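You operate a simulated robot arm through the tools that you are given. There is no shell and no other tool. Be economical: measure what you need, move in short steps, check, and stop when the job is done.

The job below is to be done with a simulated robot arm. You get a single attempt, and the scene is never put back.

JOB
Wind 8 metres of cable onto the coil winder.
Fine: zero the counter and lower the measuring wheel first; end with the winder brake on and the wheel lifted.

Only the result counts: the job must be done as asked and must still hold three seconds after the hand-in. Knocking over, shifting, dropping, spilling or breaking anything else fails it.

ROBOT AND FRAMES
A 7-joint arm with a two-finger parallel gripper on a trunk, on a base that drives. Base frame: it is fixed to the floor where the robot stands at the start and does not move with it; the origin is under the middle of the robot, x ahead of it, y to its left, z up. Readings come in mm, rad, newtons and seconds.
With the tool pointing down near the work surface it reaches from about 260 to 700 mm from the robot's upright axis, wherever it stands. Its first joint turns from -2.897 to 2.897 rad. Places, roughly: bend sample [750, 1500, 750]; bending arm [900, 1400, 900]; binder plunger [800, 1800, 900]; bridge clamp lever [600, 900, 900]; bridge slider [500, 1000, 900]; coil counter [600, 100, 900]; coil counter key [500, 200, 900]; coil winder crank [500, 700, 900]; fault tag [750, 1500, 750]; flag plunger [800, 300, 1000]; former dial [700, 500, 1000]; gauge key [500, 0, 900]; length stop dial [500, 400, 900]; loop meter [500, 1500, 1000]; mandrel wheel [800, 1300, 900]; meter key [500, 1500, 900]. Payload 3.43 kg.
The tool frame sits at the grasp point between the pads (the TCP): z along the fingers, y along the line on which they close. The tips reach 30 mm beyond it. Largest opening 94 mm; finger width 28, thickness 10; the body of the gripper, 50 by 96 mm, starts 55 mm behind the TCP.
Orientation is that of the tool frame in the base frame, as [roll, pitch, yaw] about the fixed x, y, z axes, in that order (R = Rz(yaw) Ry(pitch) Rx(roll)). With the fingers straight down and closing along the base's y, the tool's x points along the base's -x, its y along +y and its z along -z.

CONTROLS
- The arm moves only by the tool move_arm. Its argument "series" is one flat list of numbers, 7 for each row, row after row: the shift along the base's x, y, z in units of 50 mm (1.0 is 50 mm), then the turn, a rotation vector about the base's x, y, z in units of 8 degrees (1.0 is 8 degrees), then the closure, from 0 (fully open) to 1 (shut). In form: [x, y, z, rx, ry, rz, gripper, x, y, z, rx, ry, rz, gripper, ...]. A call has 1 to 12 rows; each row shifts and turns the commanded pose from where the row before left it. A call with a number of a shift or a turn outside -1 to 1 is refused whole. A row lasts 0.2 s, in which the tool goes at most 50 mm and 0.15 rad; a call with a longer step from one row to the next is refused whole, and so is a gripper value outside its range. Where a pose cannot be reached the arm comes as near as it can. A force on the tool above 50 N (or 10 N above the force at the start of the call, whichever is more), or a blocked arm, ends the call early, and 0.2 s more pass. Each finger travels about 108 mm/s and halts on what it meets, pressing with about 23 N; the grip force reading is that of the motor and also rises with nothing between the fingers. The clock runs only during rows and for 0.2 s after the last one: add rows that do not move to give the fingers time. It gives the time, the measured TCP pose, the force on the tool (base axes), the opening and the grip force at its end, in the units of the frame above (readings bear some noise), with the torque about the TCP (base axes, N m) and any sound that the robot's microphone picked up.
- Cameras (640 x 400 px; columns grow to the right, rows downward): "scene" is now at [340.6, 302.1, 1294.7]; the picture's right is [-0.00, -0.17, -0.99], its down [-0.71, -0.69, 0.12] and it looks along [-0.70, 0.70, -0.12] (base axes); focal length 214 px, centre (320, 200). "wrist" rides on the gripper at [76, 14, -102] in the tool frame; the picture's right is [-0.18, 0.98, 0.00], its down [-0.75, -0.14, -0.64] and it looks along [-0.63, -0.12, 0.77] (tool axes); focal length 243 px, centre (320, 200). There is no depth. A picture from a camera that has moved, and an enlarged one, comes with that camera's place and axes in the base frame and with its lens.
- camera(camera): a new picture of that camera. It takes no simulated time.
- raise_lower(by): slides the trunk up (or, below 0, down) by that many mm; the arm and the scene camera ride with it, the base frame stays. It gives what a move gives, with no picture.
- drive_base(legs): drives the robot by 1 to 6 legs, each [ahead, left, turn to the left] in mm, mm and rad, along the robot's own axes; the way and the turn of a leg run together, so that a leg with both is an arc; at most 1500 mm and 3.142 rad a leg. The arm and the cameras ride along, it lands a little off, and it stops where it bumps. It gives what a move gives.
- pan_tilt(pan, tilt): turns the head with the scene camera to pan (to the left, within 1.396 rad either way) and tilt (down, from -0.506 to 1.204), counted from straight ahead of the robot. It gives what a move gives.
- zoom(camera, box): a new picture of the part [left, top, right, bottom] of that camera's present view, enlarged. It takes no simulated time.
- finish_job(): hands the job in; it is judged then, once.

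Go step by step. Nothing tells you exact positions but the pictures and the camera data: compare them with the known pose of the tool, close in by small moves and look again before you grip or let go. The budget is 120 turns and 90 pictures, counting those below and the enlarged ones. Unless the task says otherwise, let go and move clear before handing in.

The tools are called after "Call:" as a command line: name --argument value ..., lists and objects as JSON in quotes. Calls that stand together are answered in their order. move_arm: Moves the arm, as the interface text tells. Its arguments: {"type":"object","properties":{"series":{"type":"array"}},"required":["series"]} The other tools are called the same way: raise_lower (by) slides the trunk up or down; drive_base (legs) drives the base; pan_tilt (pan, tilt) turns the head that bears the scene camera; camera (camera) takes a picture; zoom (camera, box) takes an enlarged picture of a part of a camera's view; finish_job () hands the job in.

At the start:

```text
time_s: 0.0
tcp_pos: [301.1, 221.5, 1179.0]
orientation: [3.142, -0.001, 3.14]
wrist_force: [0.8, 0.1, 0.1]
wrist_torque: [0.0, 0.01, 0.01]
gripper_width: 94.1
finger_force: 0.2
trunk travel left (down, up): [-275.0, 315.0]
robot x, y, heading: [-1.4, -1.2, -0.003]
head pan, tilt: [1.4, 0.782]
```

scene: 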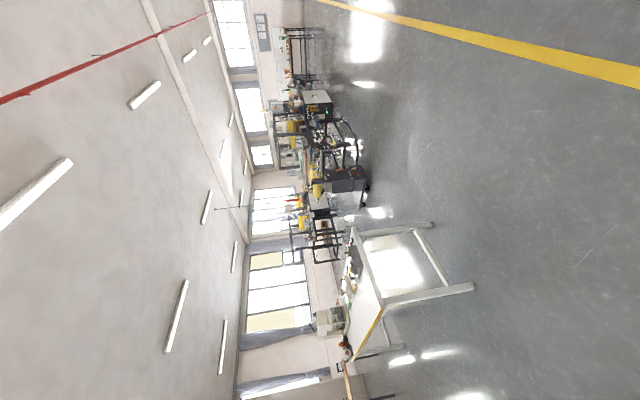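
wrist: 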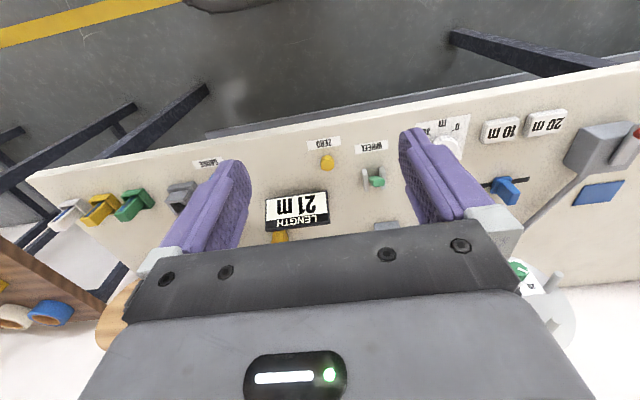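

I see a bench panel under the wrist camera: a counter reading 21 m, a yellow ZERO button, a green WHEEL lever and other controls. I'll turn the head toward the bench for an overview.

Call:
pan_tilt --pan 0.5 --tilt 0.8

Call:
camera --camera "scene"

Call:
zoom --camera "wrist" --box '[180, 100, 420, 250]'

Call:
zoom --camera "wrist" --box '[400, 80, 640, 230]'

```text
time_s: 1.2
tcp_pos: [300.1, 220.6, 1177.7]
orientation: [3.141, 0.0, 3.14]
wrist_force: [-0.6, 0.3, -0.4]
wrist_torque: [0.01, 0.03, -0.03]
gripper_width: 93.7
finger_force: 0.2
trunk travel left (down, up): [-275.0, 315.0]
robot x, y, heading: [-1.5, 2.1, -0.001]
head pan, tilt: [0.499, 0.799]
```

```text
87 pictures are left
camera scene: at [339.1, 260.5, 1237.7], right [0.0, -0.88, -0.48], down [-0.7, -0.34, 0.63], along [-0.72, 0.33, -0.61], focal length 214 px, centre (320, 200)
```

scene: 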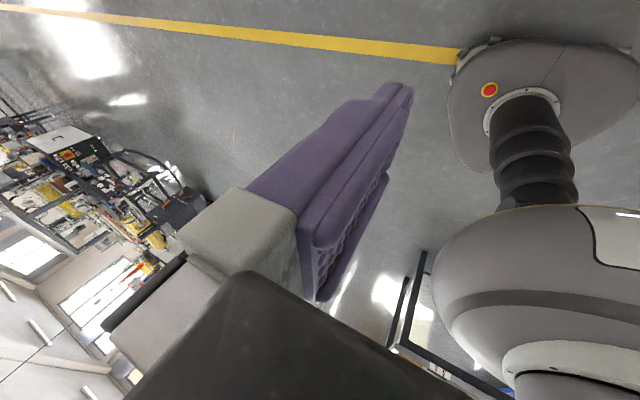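

```text
2.67 times, centred on (300, 175) of wrist
camera zoom: at [225.5, 235.4, 1280.1], right [0.18, 0.98, 0.0], down [0.75, -0.14, 0.64], along [0.63, -0.12, -0.77], focal length 647 px, centre (373, 267)
```

zoom: 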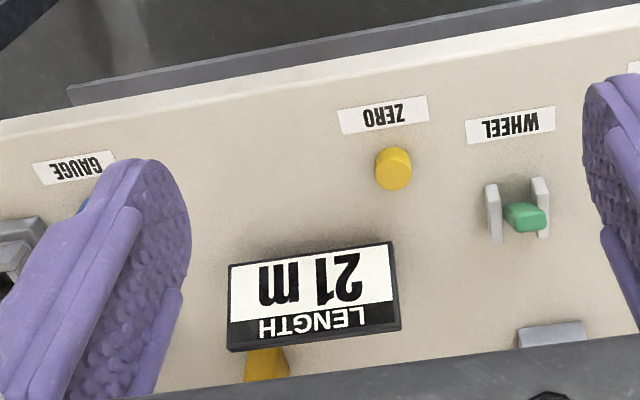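

```text
2.67 times, centred on (520, 155) of wrist
camera zoom: at [225.5, 235.4, 1280.1], right [0.18, 0.98, 0.0], down [0.75, -0.14, 0.64], along [0.63, -0.12, -0.77], focal length 647 px, centre (-213, 320)
```

zoom: 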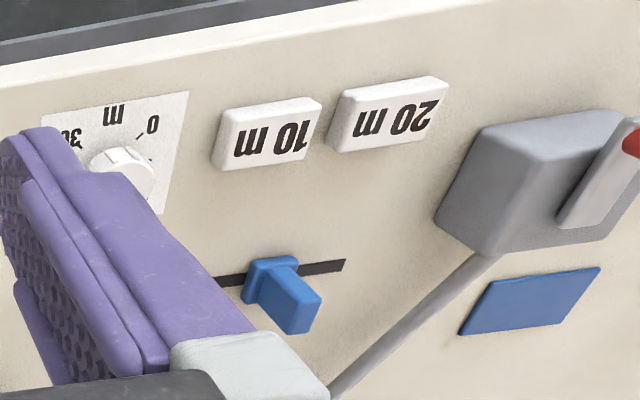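

The scene camera is looking back at the robot, so the wrist camera is the useful one. I'll raise the trunk for a wider view.

Call:
raise_lower --by 250

Call:
move_arm --series '[1, 1, 0, 0, 0, 0, 0, 1, 1, 0, 0, 0, 0, 0, 1, 1, 0, 0, 0, 0, 0, 0, 1, 0, 0, 0, 0, 0, 0, 1, 0, 0, 0, 0, 0]'

Call:
camera --camera "wrist"

Call:
pan_tilt --pan -0.3 --tilt 0.2

Call:
camera --camera "scene"

```text
time_s: 3.8
tcp_pos: [299.4, 221.1, 1428.6]
orientation: [3.141, 0.0, 3.141]
wrist_force: [-0.3, -0.2, -0.1]
wrist_torque: [-0.02, 0.01, 0.0]
gripper_width: 94.0
finger_force: 0.1
trunk travel left (down, up): [-525.0, 65.0]
robot x, y, heading: [-2.3, 1.9, 0.003]
head pan, tilt: [0.499, 0.799]
```

```text
refused: row 1 steps farther than a row can; nothing moved
```

```text
84 pictures are left
camera wrist: at [225.6, 235.4, 1530.0], right [0.18, 0.98, 0.0], down [0.75, -0.14, 0.64], along [0.63, -0.12, -0.77], focal length 243 px, centre (320, 200)
```

wrist: 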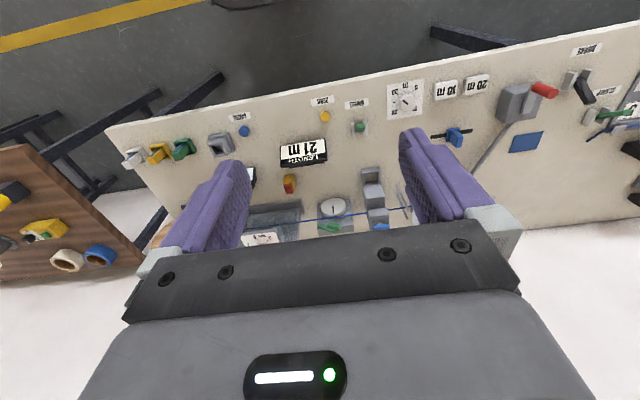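

```text
time_s: 4.9
tcp_pos: [300.6, 221.7, 1428.1]
orientation: [3.141, 0.0, -3.141]
wrist_force: [-0.4, -0.3, -0.1]
wrist_torque: [-0.01, -0.01, 0.01]
gripper_width: 94.2
finger_force: 0.0
trunk travel left (down, up): [-525.0, 65.0]
robot x, y, heading: [3.1, 0.7, -0.0]
head pan, tilt: [-0.3, 0.201]
```

```text
83 pictures are left
camera scene: at [392.7, 194.4, 1469.5], right [0.0, -0.96, 0.29], down [-0.98, 0.06, 0.19], along [-0.2, -0.29, -0.94], focal length 214 px, centre (320, 200)
```

scene: 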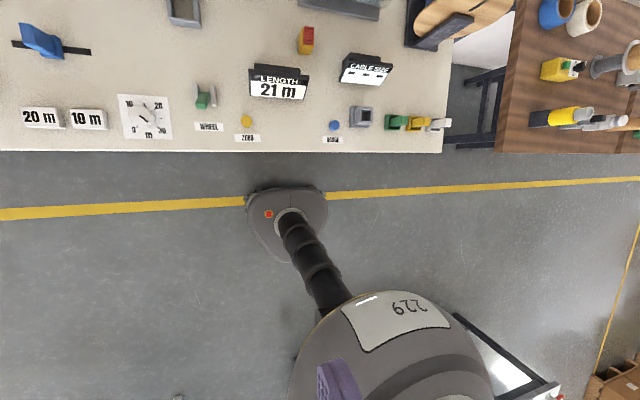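

The scene camera now shows the bench well. I'll tilt it further up and pan for the rest of the panel.

Call:
pan_tilt --pan -0.3 --tilt -0.4

Call:
camera --camera "scene"

Call:
pan_tilt --pan 0.4 --tilt -0.3

Call:
camera --camera "scene"

Call:
pan_tilt --pan -1.0 --tilt -0.3

Call:
camera --camera "scene"

```text
time_s: 5.9
tcp_pos: [300.7, 220.2, 1428.3]
orientation: [3.141, 0.001, -3.141]
wrist_force: [-0.5, -0.9, -0.2]
wrist_torque: [0.01, -0.02, 0.01]
gripper_width: 94.0
finger_force: 0.0
trunk travel left (down, up): [-525.0, 65.0]
robot x, y, heading: [2.8, 2.6, 0.003]
head pan, tilt: [-0.3, -0.4]
```

```text
82 pictures are left
camera scene: at [444.2, 200.2, 1488.6], right [0.0, -0.96, 0.3], down [-0.92, -0.11, -0.37], along [0.39, -0.27, -0.88], focal length 214 px, centre (320, 200)
```

scene: 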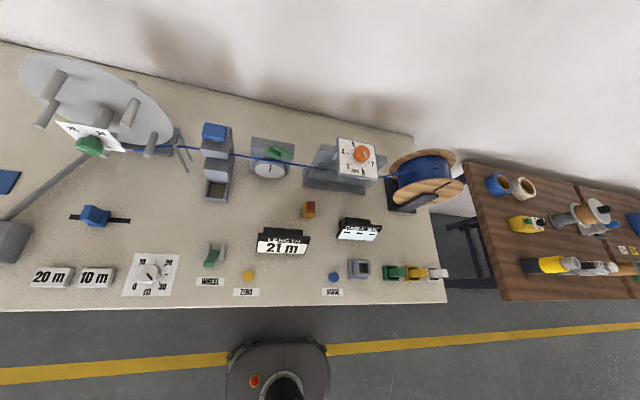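

```text
time_s: 7.0
tcp_pos: [300.8, 220.4, 1427.8]
orientation: [-3.142, 0.0, -3.14]
wrist_force: [-0.2, -0.2, -0.1]
wrist_torque: [0.03, -0.02, 0.01]
gripper_width: 94.1
finger_force: 0.0
trunk travel left (down, up): [-525.0, 65.0]
robot x, y, heading: [-3.8, -3.8, 0.004]
head pan, tilt: [0.4, -0.3]
```

```text
81 pictures are left
camera scene: at [436.7, 252.3, 1486.1], right [0.0, -0.92, -0.39], down [-0.96, 0.12, -0.27], along [0.3, 0.37, -0.88], focal length 214 px, centre (320, 200)
```

scene: 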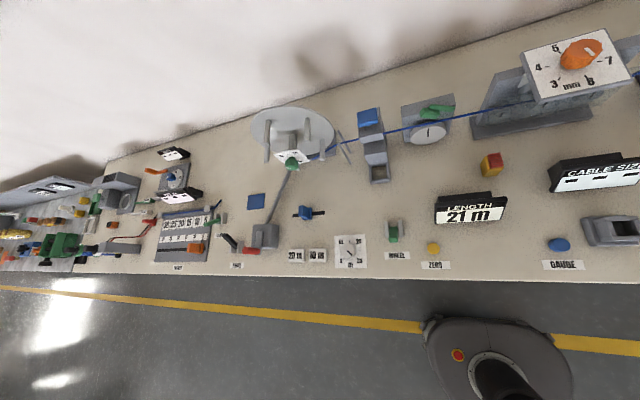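

```text
time_s: 8.5
tcp_pos: [301.3, 221.2, 1428.4]
orientation: [3.141, 0.0, 3.141]
wrist_force: [-0.4, 0.3, 0.2]
wrist_torque: [-0.01, -0.02, 0.01]
gripper_width: 93.9
finger_force: 0.1
trunk travel left (down, up): [-525.0, 65.0]
robot x, y, heading: [1.0, -0.9, 0.001]
head pan, tilt: [-1.0, -0.3]
```

```text
80 pictures are left
camera scene: at [436.7, 155.7, 1516.0], right [0.0, -0.54, 0.84], down [-0.96, -0.25, -0.16], along [0.3, -0.8, -0.52], focal length 214 px, centre (320, 200)
```

scene: 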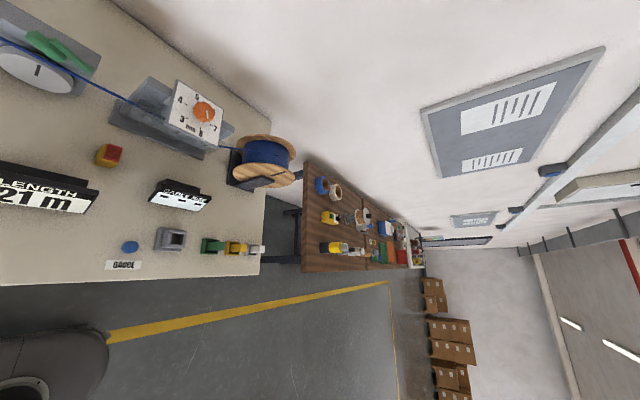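

The line runs from spool through a size gauge, measuring wheel and guide to the winder. I'll zoom in on the details.

Call:
pan_tilt --pan 0.0 --tilt -0.4

Call:
zoom --camera "scene" --box '[60, 60, 320, 300]'

Call:
zoom --camera "scene" --box '[300, 60, 540, 300]'

Call:
pan_tilt --pan 0.5 --tilt -0.4

Call:
zoom --camera "scene" --box '[130, 80, 400, 310]'

```text
time_s: 9.8
tcp_pos: [299.7, 221.6, 1428.6]
orientation: [-3.14, -0.001, -3.141]
wrist_force: [-0.1, 0.3, 0.3]
wrist_torque: [-0.01, 0.04, -0.02]
gripper_width: 93.9
finger_force: 0.1
trunk travel left (down, up): [-525.0, 65.0]
robot x, y, heading: [0.6, 5.2, -0.0]
head pan, tilt: [0.0, -0.4]
```

```text
1.67 times, centred on (190, 180) of scene
camera zoom: at [444.3, 221.7, 1485.3], right [0.0, -1.0, 0.0], down [-0.92, 0.0, -0.39], along [0.39, 0.0, -0.92], focal length 358 px, centre (537, 233)
```

zoom: 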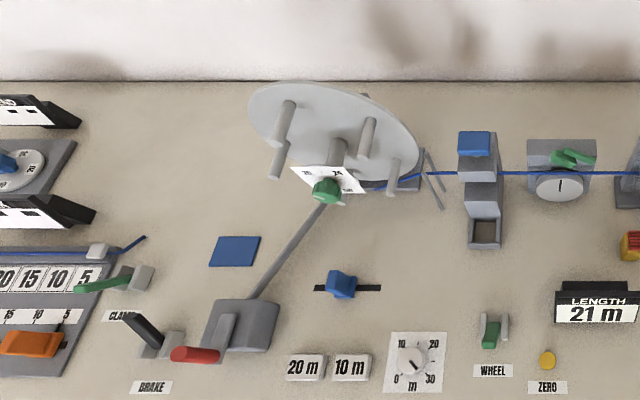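

```text
1.67 times, centred on (420, 180) of scene
camera zoom: at [444.3, 221.7, 1485.3], right [0.0, -1.0, 0.0], down [-0.92, 0.0, -0.39], along [0.39, 0.0, -0.92], focal length 358 px, centre (153, 233)
```

zoom: 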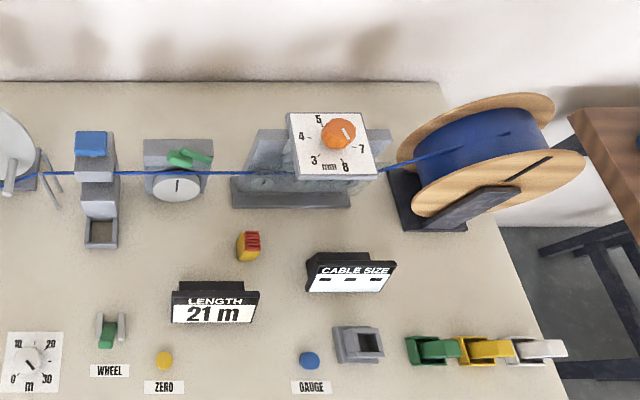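

```text
time_s: 10.7
tcp_pos: [300.9, 221.4, 1429.8]
orientation: [3.141, 0.0, -3.142]
wrist_force: [-0.5, -0.3, 0.2]
wrist_torque: [-0.01, -0.02, -0.02]
gripper_width: 94.0
finger_force: 0.1
trunk travel left (down, up): [-525.0, 65.0]
robot x, y, heading: [-1.2, -1.2, 0.001]
head pan, tilt: [0.499, -0.4]
```

```text
1.74 times, centred on (265, 195) of scene
camera zoom: at [444.3, 256.8, 1494.2], right [0.0, -0.88, -0.48], down [-0.92, 0.19, -0.34], along [0.39, 0.44, -0.81], focal length 373 px, centre (416, 209)
```

zoom: 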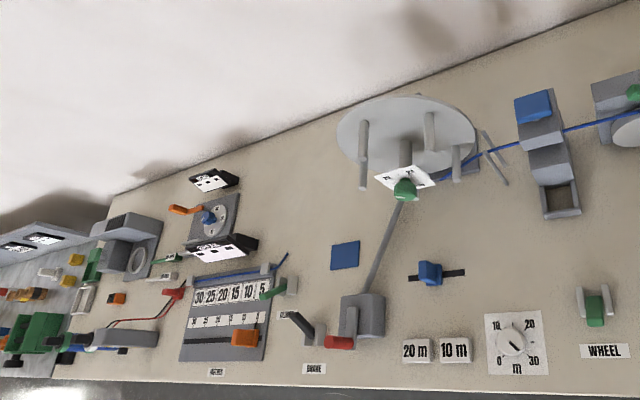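

ZERO button is near (482, 205, 848); the WHEEL toggle is near (513, 301). I'll lower the trunk, move over ZERO with fingers shut and look at it.

Call:
raise_lower --by -250

Call:
move_arm --series '[0.9, -0.08, 0, 0, 0, 0, 1, 0.9, -0.08, 0, 0, 0, 0, 1, 0.9, -0.08, 0, 0, 0, 0, 1, 0.9, -0.08, 0, 0, 0, 0, 1, 0, 0, -0.9, 0, 0, 0, 1, 0, 0, -0.9, 0, 0, 0, 1, 0, 0, -0.9, 0, 0, 0, 1, 0, 0, -0.5, 0, 0, 0, 1, 0, 0, 0, 0, 0, 0, 1]'

Call:
camera --camera "wrist"

Call:
pan_tilt --pan 0.0 --tilt -0.1

Call:
camera --camera "scene"

```text
time_s: 13.3
tcp_pos: [300.6, 221.0, 1178.4]
orientation: [3.141, 0.001, 3.141]
wrist_force: [0.5, 0.2, 0.1]
wrist_torque: [0.02, 0.01, -0.03]
gripper_width: 93.9
finger_force: 0.1
trunk travel left (down, up): [-275.0, 315.0]
robot x, y, heading: [-2.9, 3.3, -0.001]
head pan, tilt: [0.499, -0.4]
```

```text
time_s: 15.3
tcp_pos: [482.3, 205.2, 1017.9]
orientation: [-3.141, 0.001, -3.141]
wrist_force: [0.2, -0.1, 0.8]
wrist_torque: [-0.02, 0.02, 0.0]
gripper_width: 0.0
finger_force: 23.3
trunk travel left (down, up): [-275.0, 315.0]
robot x, y, heading: [-0.6, -0.2, -0.003]
head pan, tilt: [0.499, -0.4]
```

```text
76 pictures are left
camera wrist: at [408.7, 219.4, 1120.6], right [0.18, 0.98, 0.0], down [0.75, -0.14, 0.64], along [0.63, -0.12, -0.77], focal length 243 px, centre (320, 200)
```

wrist: 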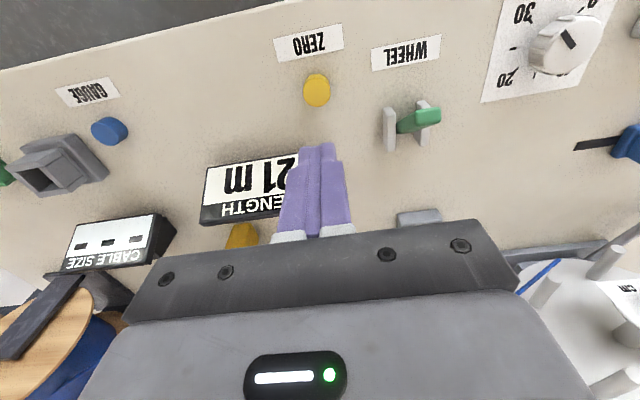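

```text
time_s: 16.2
tcp_pos: [483.9, 204.3, 1018.2]
orientation: [-3.142, -0.001, -3.141]
wrist_force: [0.0, 0.3, -0.3]
wrist_torque: [-0.02, 0.0, -0.06]
gripper_width: 0.3
finger_force: 23.6
trunk travel left (down, up): [-275.0, 315.0]
robot x, y, heading: [1.7, 2.5, 0.004]
head pan, tilt: [0.0, -0.099]
```

```text
75 pictures are left
camera scene: at [603.2, 205.9, 1062.4], right [0.0, -1.0, 0.0], down [-0.99, 0.0, -0.1], along [0.1, 0.0, -0.99], focal length 214 px, centre (320, 200)
```

scene: 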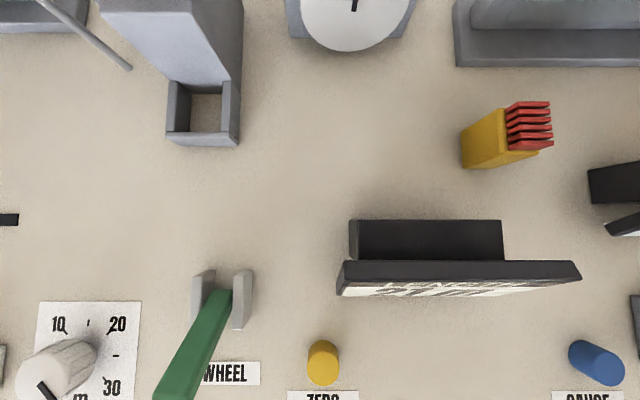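

The scene camera rides with the hand, giving a second view. The ZERO button top is at about (480, 203, 858); I'll press it gently.

Call:
move_arm --series '[-0.05, -0.03, -0.9, 0, 0, 0, 1, 0, 0, -0.9, 0, 0, 0, 1, 0, 0, -0.5, 0, 0, 0, 1, 0, 0, -0.2, 0, 0, 0, 1, 0, 0, -0.1, 0, 0, 0, 1, 0, 0, -0.1, 0, 0, 0, 1]'

Call:
camera --camera "wrist"

```text
time_s: 17.6
tcp_pos: [478.1, 204.4, 889.9]
orientation: [3.139, 0.005, 3.141]
wrist_force: [-12.6, -4.5, 38.4]
wrist_torque: [-0.19, 0.31, -0.01]
gripper_width: 0.4
finger_force: 23.1
trunk travel left (down, up): [-275.0, 315.0]
robot x, y, heading: [-2.4, -0.3, -0.001]
head pan, tilt: [0.0, -0.099]
heard: click
stopped in row 6: the force on the tool passed its limit at 55 N (the readings are from after the stop); the commanded pose is now the measured one
```

```text
74 pictures are left
camera wrist: at [402.3, 218.0, 990.9], right [0.18, 0.98, 0.0], down [0.75, -0.14, 0.65], along [0.64, -0.12, -0.76], focal length 243 px, centre (320, 200)
```

wrist: 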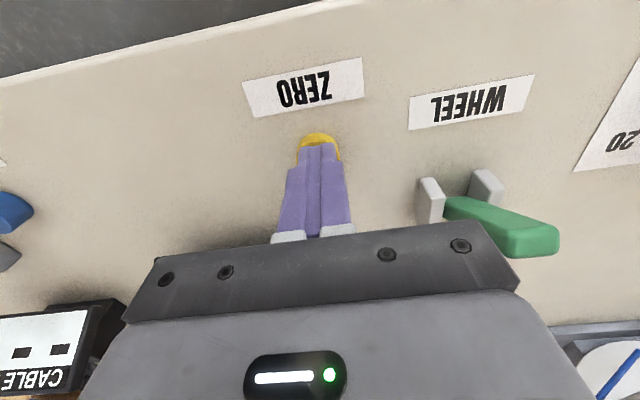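

Click heard. I'll back up and check the counter and the wheel lever.

Call:
move_arm --series '[0, 0, 0.9, 0, 0, 0, 1, 0, 0, 0.9, 0, 0, 0, 1, -0.9, 0.3, 0.3, 0, 0, 0, 1, -0.5, 0.9, 0, 0, 0, 0, 1, 0, 0, 0, 0, 0, 0, 1]'

Call:
camera --camera "wrist"

Call:
pan_tilt --pan 0.0 --tilt 0.0

Call:
camera --camera "scene"

```text
refused: row 4 steps farther than a row can; nothing moved
```

```text
73 pictures are left
camera wrist: at [402.3, 218.0, 990.9], right [0.18, 0.98, 0.0], down [0.75, -0.14, 0.65], along [0.64, -0.12, -0.76], focal length 243 px, centre (320, 200)
```

wrist: 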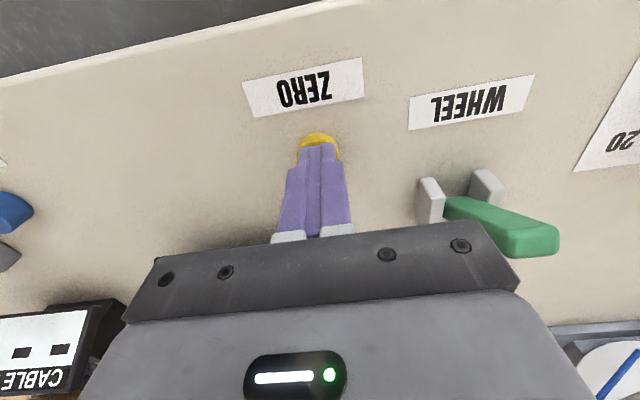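

```text
time_s: 18.3
tcp_pos: [478.5, 204.4, 890.2]
orientation: [3.135, 0.013, 3.141]
wrist_force: [-5.2, -4.2, 50.1]
wrist_torque: [-0.81, -0.57, 0.45]
gripper_width: 0.0
finger_force: 22.8
trunk travel left (down, up): [-275.0, 315.0]
robot x, y, heading: [3.2, 0.4, -0.0]
head pan, tilt: [0.0, 0.0]
```

```text
72 pictures are left
camera scene: at [590.3, 204.4, 931.8], right [0.0, -1.0, 0.0], down [-1.0, 0.0, -0.03], along [0.03, 0.0, -1.0], focal length 214 px, centre (320, 200)
```

scene: 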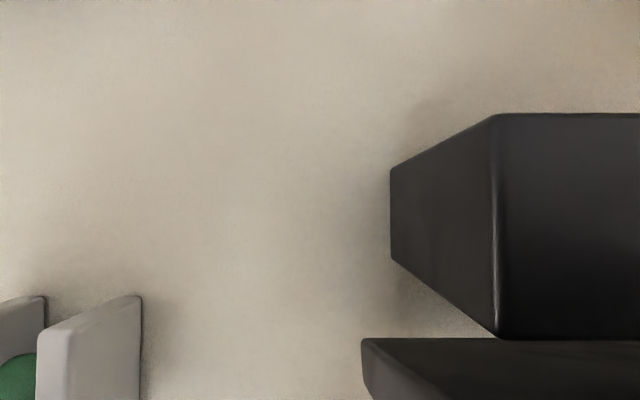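

The last raise was refused for step size; I'll redo it with smaller steps.

Call:
move_arm --series '[0, 0, 0.9, 0, 0, 0, 1, 0, 0, 0.9, 0, 0, 0, 1, 0, 0, 0.5, 0, 0, 0, 1, -0.5, 0.7, 0, 0, 0, 0, 1, -0.5, 0.7, 0, 0, 0, 0, 1, 0, 0, 0, 0, 0, 0, 1]'

Call:
camera --camera "wrist"

Call:
camera --camera "scene"

```text
time_s: 19.7
tcp_pos: [431.4, 273.8, 1001.8]
orientation: [3.139, 0.005, 3.141]
wrist_force: [0.3, 0.2, 0.7]
wrist_torque: [-0.02, 0.02, 0.02]
gripper_width: 0.2
finger_force: 23.0
trunk travel left (down, up): [-275.0, 315.0]
robot x, y, heading: [-1.3, 0.3, 0.003]
head pan, tilt: [0.0, 0.0]
```

```text
71 pictures are left
camera wrist: at [355.8, 287.6, 1103.1], right [0.18, 0.98, 0.0], down [0.75, -0.14, 0.65], along [0.64, -0.12, -0.76], focal length 243 px, centre (320, 200)
```

wrist: 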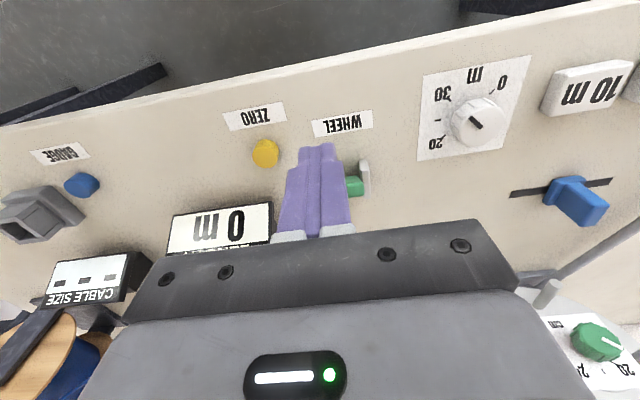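

```text
70 pictures are left
camera scene: at [541.8, 274.2, 1042.5], right [0.0, -1.0, 0.0], down [-1.0, 0.0, -0.01], along [0.01, 0.0, -1.0], focal length 214 px, centre (320, 200)
```

scene: 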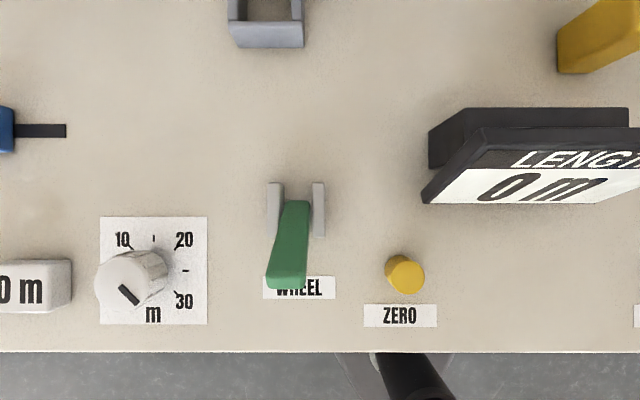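

Counter reads 0 m. The WHEEL lever leans toward the robot, its tip about (500, 294, 920) and pivot about (537, 295, 870). Before flipping it, I'll look at the measuring wheel to learn its present state.

Call:
pan_tilt --pan 0.0 --tilt -0.5

Call:
camera --camera "scene"

Call:
zoom --camera "scene" --box '[220, 0, 480, 160]'

```text
time_s: 20.6
tcp_pos: [432.5, 274.4, 1000.8]
orientation: [3.141, 0.005, -3.141]
wrist_force: [1.0, 0.2, 0.0]
wrist_torque: [0.0, -0.04, 0.02]
gripper_width: 0.0
finger_force: 22.9
trunk travel left (down, up): [-275.0, 315.0]
robot x, y, heading: [1.8, 0.9, -0.004]
head pan, tilt: [0.0, -0.499]
```

```text
69 pictures are left
camera scene: at [581.7, 274.2, 1065.6], right [0.0, -1.0, 0.0], down [-0.88, 0.0, -0.48], along [0.48, 0.0, -0.88], focal length 214 px, centre (320, 200)
```

scene: 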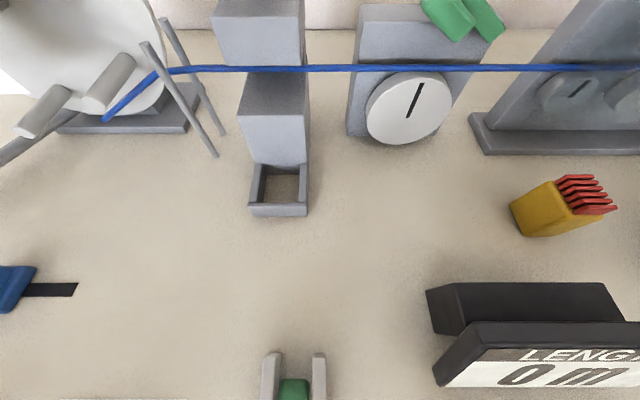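

```text
2.46 times, centred on (350, 80) of scene
camera zoom: at [581.7, 274.2, 1065.6], right [0.0, -1.0, 0.0], down [-0.88, 0.0, -0.48], along [0.48, 0.0, -0.88], focal length 528 px, centre (246, 495)
```

zoom: 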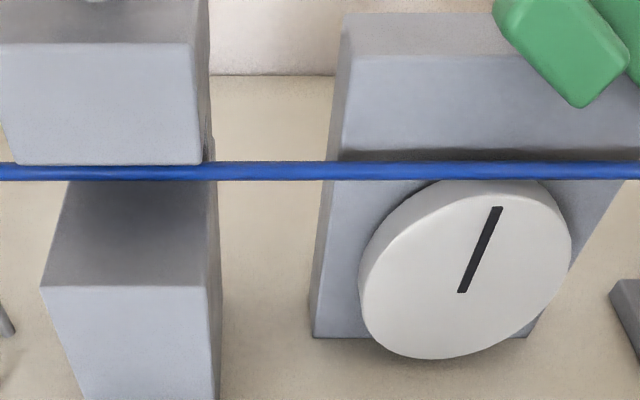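

Now push the lever away from the robot with shut fingertips above the posts.

Call:
move_arm --series '[0.2, 0.42, -0.4, 0, 0, 0, 1, 0, 0, -0.92, 0, 0, 0, 1, 0.5, 0, 0, 0, 0, 0, 1, 0.4, 0, 0, 0, 0, 0, 1, 0.4, 0, 0, 0, 0, 0, 1, 0.4, 0, 0, 0, 0, 0, 1, 0.3, 0, 0, 0, 0, 0, 1]'

Call:
camera --camera "wrist"

```text
time_s: 22.2
tcp_pos: [537.7, 297.9, 934.4]
orientation: [3.14, 0.002, -3.14]
wrist_force: [-18.1, -2.7, 7.5]
wrist_torque: [-0.03, 0.44, -0.07]
gripper_width: 0.0
finger_force: 22.8
trunk travel left (down, up): [-275.0, 315.0]
robot x, y, heading: [-2.9, -1.1, -0.002]
head pan, tilt: [0.0, -0.499]
```

```text
67 pictures are left
camera wrist: at [462.0, 311.6, 1036.8], right [0.18, 0.98, 0.0], down [0.75, -0.14, 0.64], along [0.63, -0.12, -0.77], focal length 243 px, centre (320, 200)
```

wrist: 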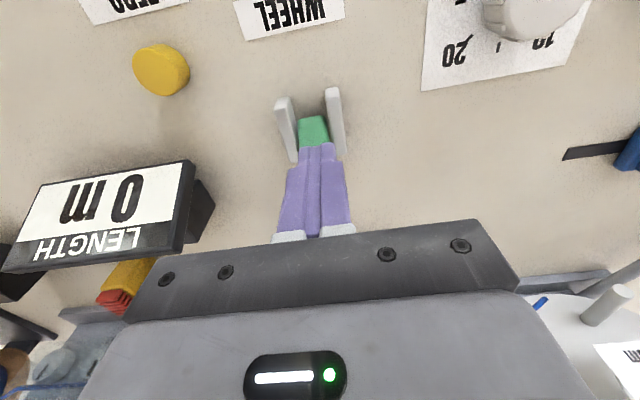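

The lever follows; I'll keep pushing until it seats.

Call:
move_arm --series '[0.3, 0, 0, 0, 0, 0, 1, 0.3, 0, 0, 0, 0, 0, 1, 0.3, 0, 0, 0, 0, 0, 1, 0.3, 0, 0, 0, 0, 0, 1]'

Call:
camera --camera "wrist"

Call:
camera --camera "scene"

```text
time_s: 22.6
tcp_pos: [537.4, 298.2, 936.0]
orientation: [3.141, -0.015, -3.136]
wrist_force: [-22.2, -6.8, 23.1]
wrist_torque: [-0.41, 0.35, 0.07]
gripper_width: 0.0
finger_force: 22.7
trunk travel left (down, up): [-275.0, 315.0]
robot x, y, heading: [-2.3, 0.0, -0.003]
head pan, tilt: [0.0, -0.499]
stopped in row 1: the force on the tool passed its limit at 60 N (the readings are from after the stop); the commanded pose is now the measured one
```

```text
66 pictures are left
camera wrist: at [464.5, 311.7, 1038.2], right [0.18, 0.98, 0.0], down [0.76, -0.14, 0.63], along [0.62, -0.12, -0.78], focal length 243 px, centre (320, 200)
```

wrist: 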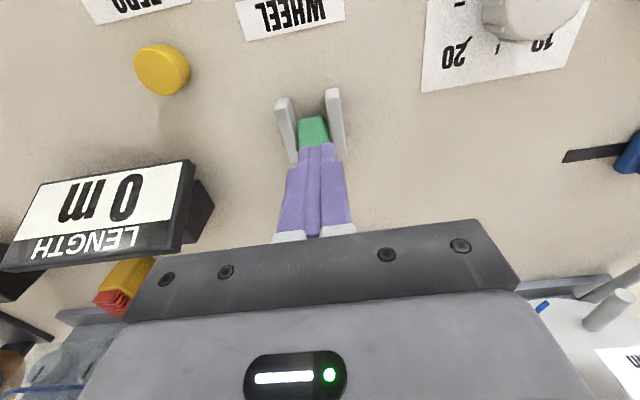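

```text
65 pictures are left
camera scene: at [689.7, 299.4, 996.3], right [0.01, -1.0, 0.0], down [-0.88, -0.01, -0.47], along [0.47, 0.0, -0.88], focal length 214 px, centre (320, 200)
```

scene: 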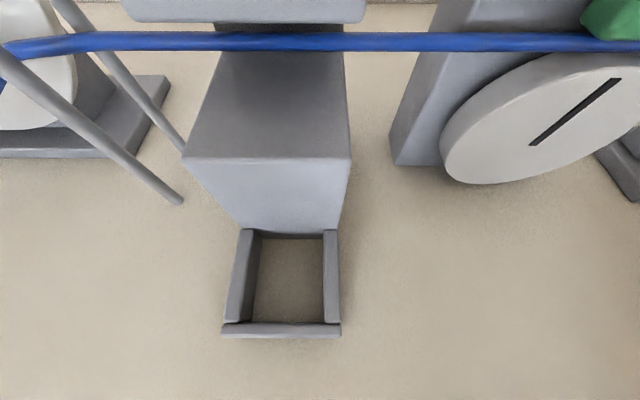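

It's against a stop. I'll back off, rise and inspect the lever and wheel.

Call:
move_arm --series '[-0.6, 0, 0, 0, 0, 0, 1, 0, 0, 0.9, 0, 0, 0, 1, -0.9, 0, 0, 0, 0, 0, 1, -0.5, -0.4, 0.4, 0, 0, 0, 1, 0, 0, 0, 0, 0, 0, 1]'

Call:
camera --camera "wrist"

Call:
zoom --camera "scene" --box '[220, 0, 480, 160]'

Call:
pan_tilt --pan 0.0 --tilt 0.0

Call:
camera --camera "scene"

```text
time_s: 23.8
tcp_pos: [441.5, 279.0, 997.6]
orientation: [-3.14, -0.015, -3.138]
wrist_force: [0.8, -0.1, -0.1]
wrist_torque: [0.03, -0.01, 0.0]
gripper_width: 0.0
finger_force: 22.5
trunk travel left (down, up): [-275.0, 315.0]
robot x, y, heading: [-0.8, 1.3, 0.003]
head pan, tilt: [0.0, -0.499]
```

```text
64 pictures are left
camera wrist: at [367.6, 293.0, 1100.5], right [0.18, 0.98, 0.0], down [0.76, -0.14, 0.63], along [0.62, -0.12, -0.78], focal length 243 px, centre (320, 200)
```

wrist: 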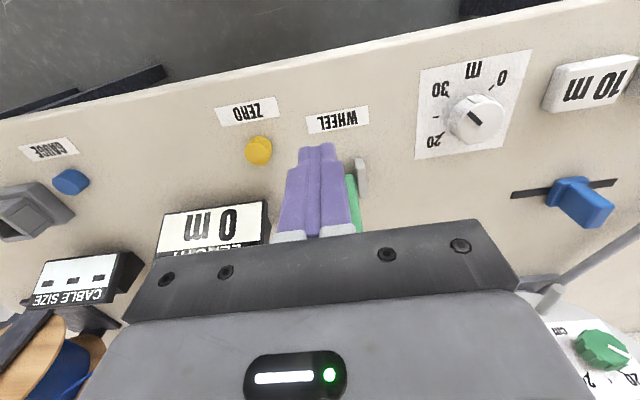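

```text
2.46 times, centred on (350, 80) of scene
camera zoom: at [592.7, 280.2, 1058.7], right [0.0, -1.0, 0.0], down [-0.88, 0.0, -0.47], along [0.47, 0.0, -0.88], focal length 528 px, centre (246, 495)
```

zoom: 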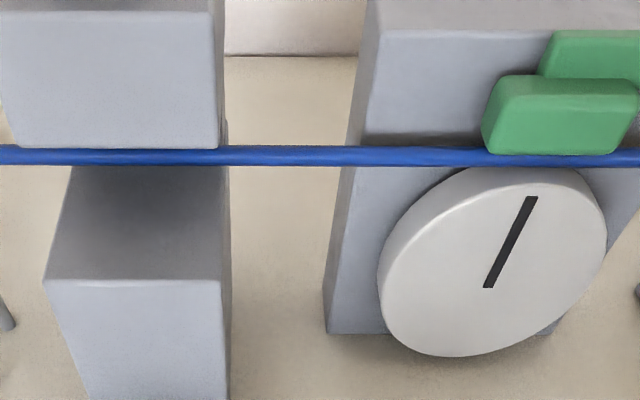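

```text
time_s: 24.7
tcp_pos: [441.9, 279.2, 997.9]
orientation: [-3.139, -0.013, -3.136]
wrist_force: [0.3, -0.4, -0.4]
wrist_torque: [0.04, 0.01, 0.01]
gripper_width: 0.0
finger_force: 23.0
trunk travel left (down, up): [-275.0, 315.0]
robot x, y, heading: [-1.0, -1.1, 0.002]
head pan, tilt: [0.0, 0.0]
```

```text
62 pictures are left
camera scene: at [552.6, 279.9, 1036.3], right [0.0, -1.0, 0.0], down [-1.0, 0.0, 0.01], along [-0.01, 0.0, -1.0], focal length 214 px, centre (320, 200)
```

scene: 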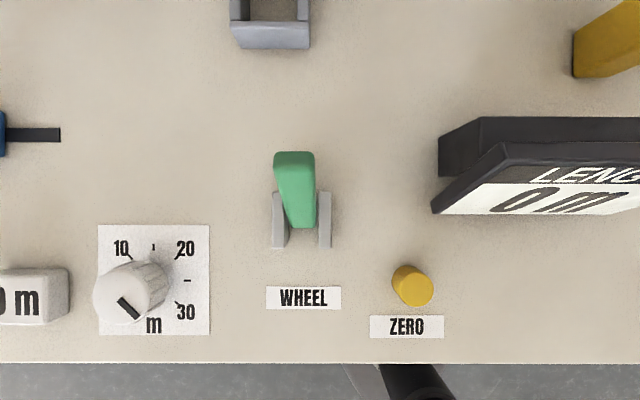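

The wheel presser is now down on the cable and the counter shows 0 m. Next I'll check the stop dial, then lift and drive left about 500 mm to the crank and brake.

Call:
zoom --camera "scene" --box '[60, 210, 240, 350]'

Call:
raise_lower --by 200

Call:
drive_base --legs '[[0, 500, 0]]'

Call:
camera --camera "wrist"

Call:
camera --camera "scene"

```text
2.86 times, centred on (150, 280) of scene
camera zoom: at [552.6, 279.9, 1036.3], right [0.0, -1.0, 0.0], down [-1.0, 0.0, 0.01], along [-0.01, 0.0, -1.0], focal length 613 px, centre (806, -29)
```

zoom: 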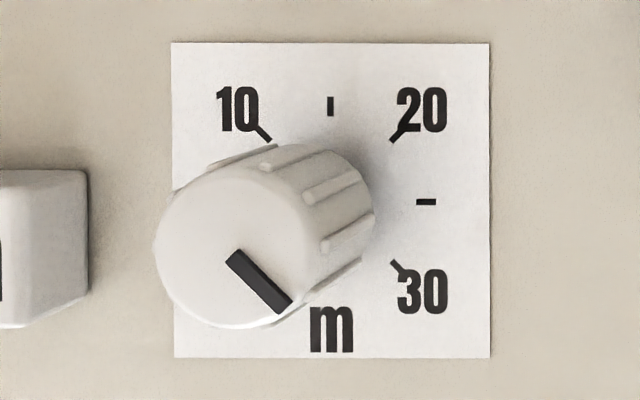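

```text
time_s: 26.9
tcp_pos: [442.5, 278.2, 1197.0]
orientation: [-3.14, -0.014, -3.139]
wrist_force: [-0.1, -0.1, 0.0]
wrist_torque: [0.0, -0.01, 0.01]
gripper_width: 0.0
finger_force: 22.8
trunk travel left (down, up): [-475.0, 115.0]
robot x, y, heading: [-1.2, 1.7, 0.0]
head pan, tilt: [0.0, 0.0]
```

```text
time_s: 29.9
tcp_pos: [440.8, 786.5, 1197.6]
orientation: [-3.139, -0.014, -3.139]
wrist_force: [0.6, 0.2, 0.0]
wrist_torque: [-0.03, 0.03, 0.02]
gripper_width: 0.0
finger_force: 23.0
trunk travel left (down, up): [-475.0, 115.0]
robot x, y, heading: [-2.6, 509.4, 0.003]
head pan, tilt: [0.0, 0.0]
```

```text
60 pictures are left
camera wrist: at [367.7, 799.6, 1300.2], right [0.18, 0.98, -0.01], down [0.76, -0.14, 0.63], along [0.62, -0.12, -0.78], focal length 243 px, centre (320, 200)
```

wrist: 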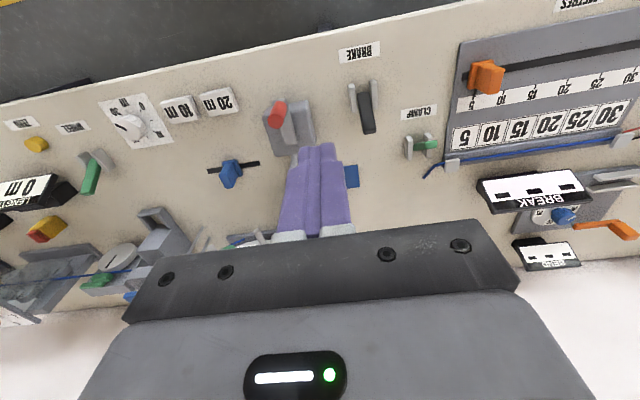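

```text
59 pictures are left
camera scene: at [552.5, 786.3, 1236.1], right [0.0, -1.0, 0.0], down [-1.0, 0.0, 0.01], along [-0.01, 0.0, -1.0], focal length 214 px, centre (320, 200)
```

scene: 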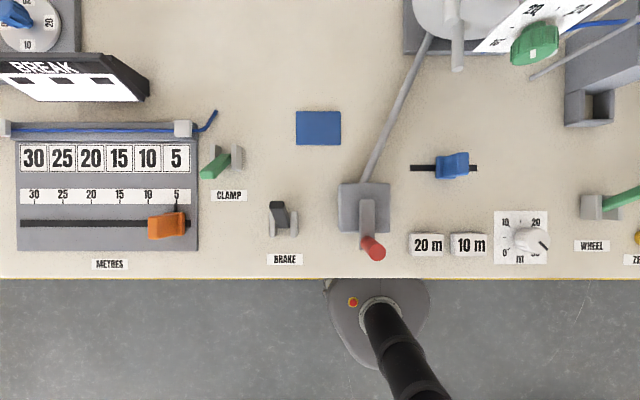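

The crank is horizontal: pivot on the grey box, arm pointing toward the robot, red vertical handle at its end. Black brake lever to its left. I'll zoom both.

Call:
zoom --camera "scene" --box '[250, 170, 430, 280]'

Call:
zoom --camera "wrist" --box '[240, 60, 400, 160]'

```text
3.56 times, centred on (340, 225) of scene
camera zoom: at [552.5, 786.3, 1236.1], right [0.0, -1.0, 0.0], down [-1.0, 0.0, 0.01], along [-0.01, 0.0, -1.0], focal length 763 px, centre (249, 111)
```

zoom: 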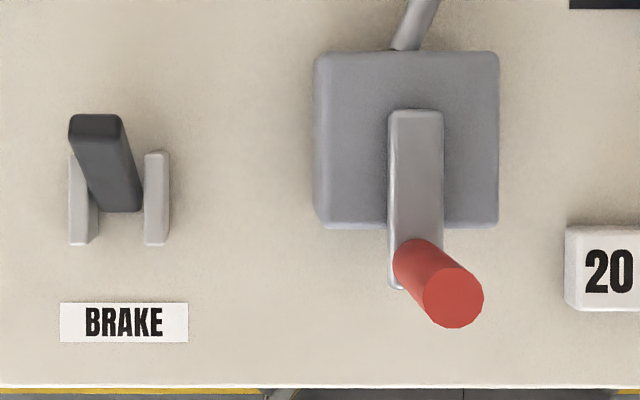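

```text
4.00 times, centred on (320, 110) of wrist
camera zoom: at [367.7, 799.6, 1300.2], right [0.18, 0.98, -0.01], down [0.76, -0.14, 0.63], along [0.62, -0.12, -0.78], focal length 970 px, centre (320, 560)
```

zoom: 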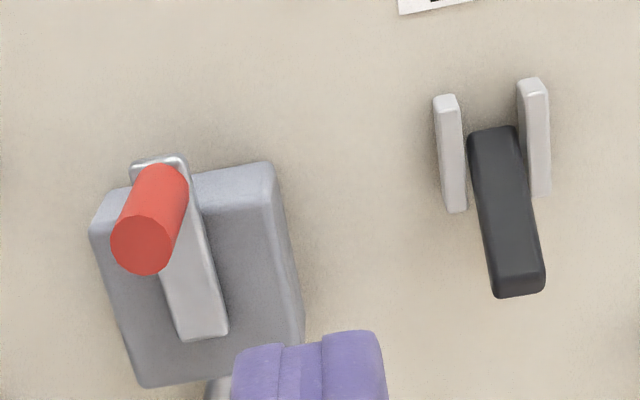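

Handle: top at about (484, 714, 965), 21 mm thick; pivot about (536, 714), radius about 53. I'll hover open over the handle and check.

Call:
move_arm --series '[0.43, -0.5, -0.5, 0, 0, 0, 0, 0.43, -0.5, -0.5, 0, 0, 0, 0, 0, -0.45, -0.8, 0, 0, 0, 0, 0, 0, -0.7, 0, 0, 0, 0, 0, 0, -0.5, 0, 0, 0, 0, 0, 0, 0, 0, 0, 0, 0]'

Call:
camera --camera "wrist"

Call:
camera --camera "scene"

```text
time_s: 31.3
tcp_pos: [485.3, 712.7, 1051.1]
orientation: [-3.14, -0.015, -3.14]
wrist_force: [-0.5, -0.1, 0.4]
wrist_torque: [0.01, 0.02, -0.01]
gripper_width: 94.0
finger_force: 0.1
trunk travel left (down, up): [-475.0, 115.0]
robot x, y, heading: [2.0, 508.2, -0.003]
head pan, tilt: [0.0, 0.0]
```

```text
56 pictures are left
camera wrist: at [411.4, 726.8, 1152.2], right [0.18, 0.98, 0.0], down [0.76, -0.14, 0.63], along [0.62, -0.12, -0.78], focal length 243 px, centre (320, 200)
```

wrist: 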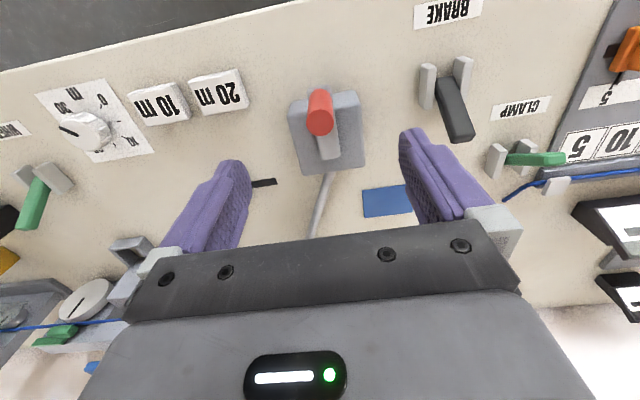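

```text
55 pictures are left
camera scene: at [596.2, 713.5, 1088.1], right [0.0, -1.0, 0.0], down [-1.0, 0.0, 0.01], along [-0.01, 0.0, -1.0], focal length 214 px, centre (320, 200)
```

scene: 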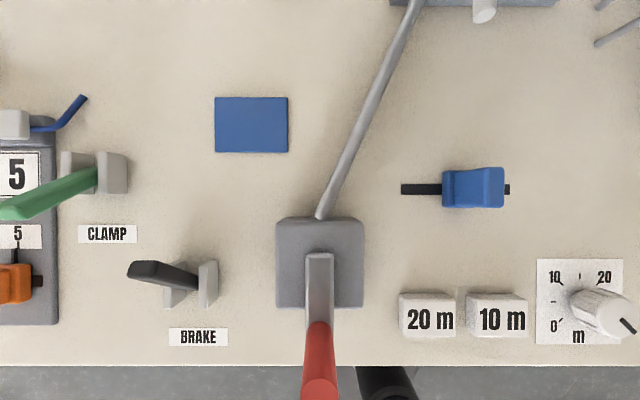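

Aligned. Descend 103 mm and grip the handle.

Call:
move_arm --series '[0, 0, -0.9, 0, 0, 0, 0, 0, 0, -0.7, 0, 0, 0, 0, 0, 0, -0.45, 0, 0, 0, 0, -0.02, 0.02, 0, 0, 0, 0, 0.5, 0, 0, 0, 0, 0, 0, 1, 0, 0, 0, 0, 0, 0, 1, 0, 0, 0, 0, 0, 0, 1]'

Call:
camera --camera "wrist"

```text
time_s: 32.9
tcp_pos: [483.4, 714.3, 945.4]
orientation: [-3.14, -0.015, -3.139]
wrist_force: [-2.8, -2.5, -3.1]
wrist_torque: [0.6, -0.81, -0.11]
gripper_width: 21.8
finger_force: 44.7
trunk travel left (down, up): [-475.0, 115.0]
robot x, y, heading: [-3.9, 504.8, -0.001]
head pan, tilt: [0.0, 0.0]
```

```text
54 pictures are left
camera wrist: at [410.0, 727.1, 1048.4], right [0.18, 0.98, 0.0], down [0.76, -0.14, 0.63], along [0.62, -0.12, -0.78], focal length 243 px, centre (320, 200)
```

wrist: 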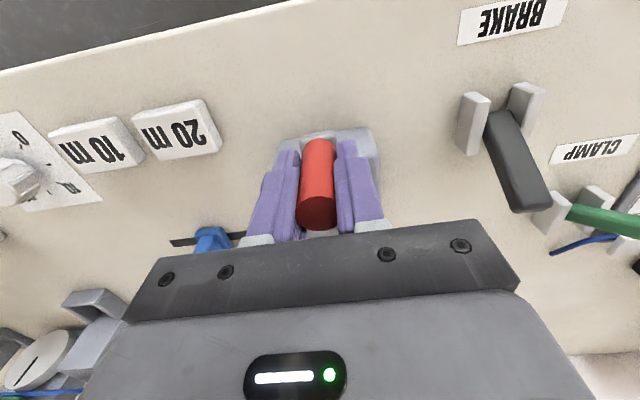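

Gripped. Try a clockwise 30° turn and feel whether the brake holds.

Call:
move_arm --series '[0.036, 0.274, 0, 0, 0, 0, 1, 0.106, 0.256, 0, 0, 0, 0, 1, 0, 0, 0, 0, 0, 0, 1]'

Call:
camera --camera "wrist"

```text
time_s: 33.4
tcp_pos: [483.5, 720.8, 945.0]
orientation: [-3.126, -0.025, 3.132]
wrist_force: [-8.4, -14.8, 22.3]
wrist_torque: [2.16, -0.46, -0.35]
gripper_width: 22.2
finger_force: 45.4
trunk travel left (down, up): [-475.0, 115.0]
robot x, y, heading: [-1.9, 507.0, -0.005]
head pan, tilt: [0.0, 0.0]
stopped in row 2: the force on the tool passed its limit at 56 N (the readings are from after the stop); the commanded pose is now the measured one
```

```text
53 pictures are left
camera wrist: at [410.8, 736.1, 1048.5], right [0.19, 0.98, -0.02], down [0.77, -0.14, 0.63], along [0.61, -0.13, -0.78], focal length 243 px, centre (320, 200)
```

wrist: 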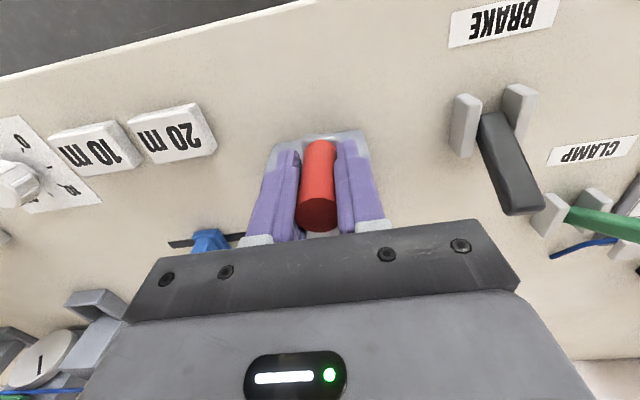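

Blocked, so the brake is on (lever leaning away). I'll let go, and pull the brake lever (tip about (544, 849, 918)) toward the robot from behind.

Call:
move_arm --series '[0, -0.06, 0, 0.11, -0.18, 0.07, 0, 0, 0, 0, 0, 0, 0, 0, 0, 0, 0.9, 0, 0, 0, 0, 0, 0, 0.9, 0, 0, 0, 0, 0.6, 0.7, 0, 0, 0, 0, 1, 0.6, 0.7, 0, 0, 0, 0, 1, 0.6, 0.7, 0, 0, 0, 0, 1, 0.34, 0.52, 0, 0, 0, 0, 1, 0, 0, 0, 0, 0, 0, 1]'

Call:
camera --camera "wrist"

Call:
pan_tilt --pan 0.0 --tilt 0.5

Call:
camera --camera "scene"

```text
time_s: 35.4
tcp_pos: [591.3, 850.8, 1031.2]
orientation: [3.138, -0.001, -3.137]
wrist_force: [0.5, -0.5, -0.2]
wrist_torque: [0.02, 0.03, 0.03]
gripper_width: 0.0
finger_force: 23.1
trunk travel left (down, up): [-475.0, 115.0]
robot x, y, heading: [-2.8, 506.2, -0.002]
head pan, tilt: [0.0, 0.0]
```

```text
52 pictures are left
camera wrist: at [515.9, 864.0, 1132.9], right [0.18, 0.98, 0.0], down [0.75, -0.14, 0.64], along [0.63, -0.11, -0.77], focal length 243 px, centre (320, 200)
```

wrist: 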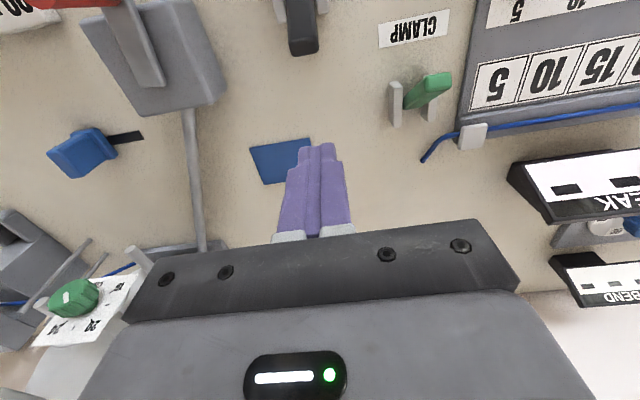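

```text
time_s: 36.4
tcp_pos: [589.8, 850.8, 1031.8]
orientation: [3.14, 0.001, -3.137]
wrist_force: [-0.2, 0.6, 0.6]
wrist_torque: [0.0, 0.04, 0.0]
gripper_width: 0.0
finger_force: 23.7
trunk travel left (down, up): [-475.0, 115.0]
robot x, y, heading: [0.2, 505.4, 0.002]
head pan, tilt: [0.0, 0.499]
```

```text
51 pictures are left
camera scene: at [655.9, 851.3, 1070.5], right [0.0, -1.0, 0.0], down [-0.88, -0.01, 0.48], along [-0.48, 0.0, -0.88], focal length 214 px, centre (320, 200)
```

scene: 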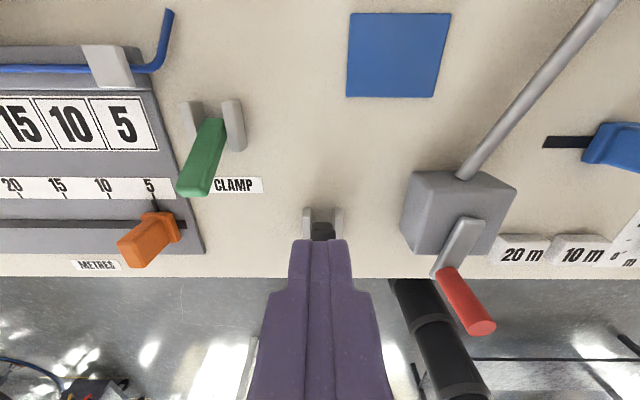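

Lever lines up at y≈848. Descend behind it and pull toward the robot.

Call:
move_arm --series '[0, -0.05, -0.96, 0, 0, 0, 1, 0, 0, -0.96, 0, 0, 0, 1, -0.4, 0, 0, 0, 0, 0, 1, -0.4, 0, 0, 0, 0, 0, 1, -0.4, 0, 0, 0, 0, 0, 1, -0.3, 0, 0, 0, 0, 0, 1, -0.2, 0, 0, 0, 0, 0, 1, -0.2, 0, 0, 0, 0, 0, 1]'

Call:
camera --camera "scene"

```text
time_s: 38.1
tcp_pos: [478.9, 836.3, 962.0]
orientation: [-3.141, 0.002, -3.136]
wrist_force: [0.7, -0.4, 0.3]
wrist_torque: [0.02, 0.02, -0.04]
gripper_width: 0.0
finger_force: 23.1
out of reach, approached as far as the arm can: row 1, 2
trunk travel left (down, up): [-475.0, 115.0]
robot x, y, heading: [-1.2, 503.9, -0.005]
head pan, tilt: [0.0, 0.499]
```

```text
50 pictures are left
camera scene: at [543.6, 837.2, 1001.5], right [0.0, -1.0, 0.0], down [-0.88, -0.01, 0.48], along [-0.48, 0.0, -0.88], focal length 214 px, centre (320, 200)
```

scene: 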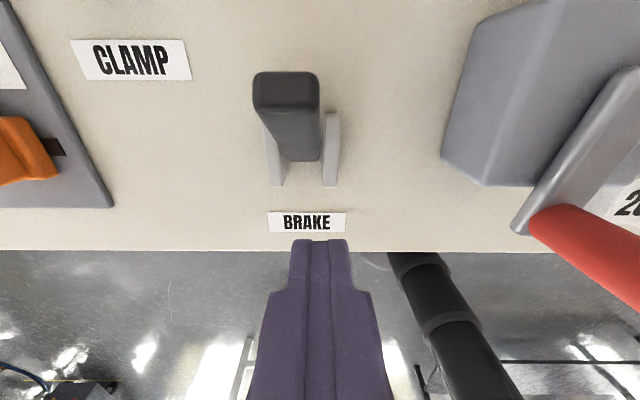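

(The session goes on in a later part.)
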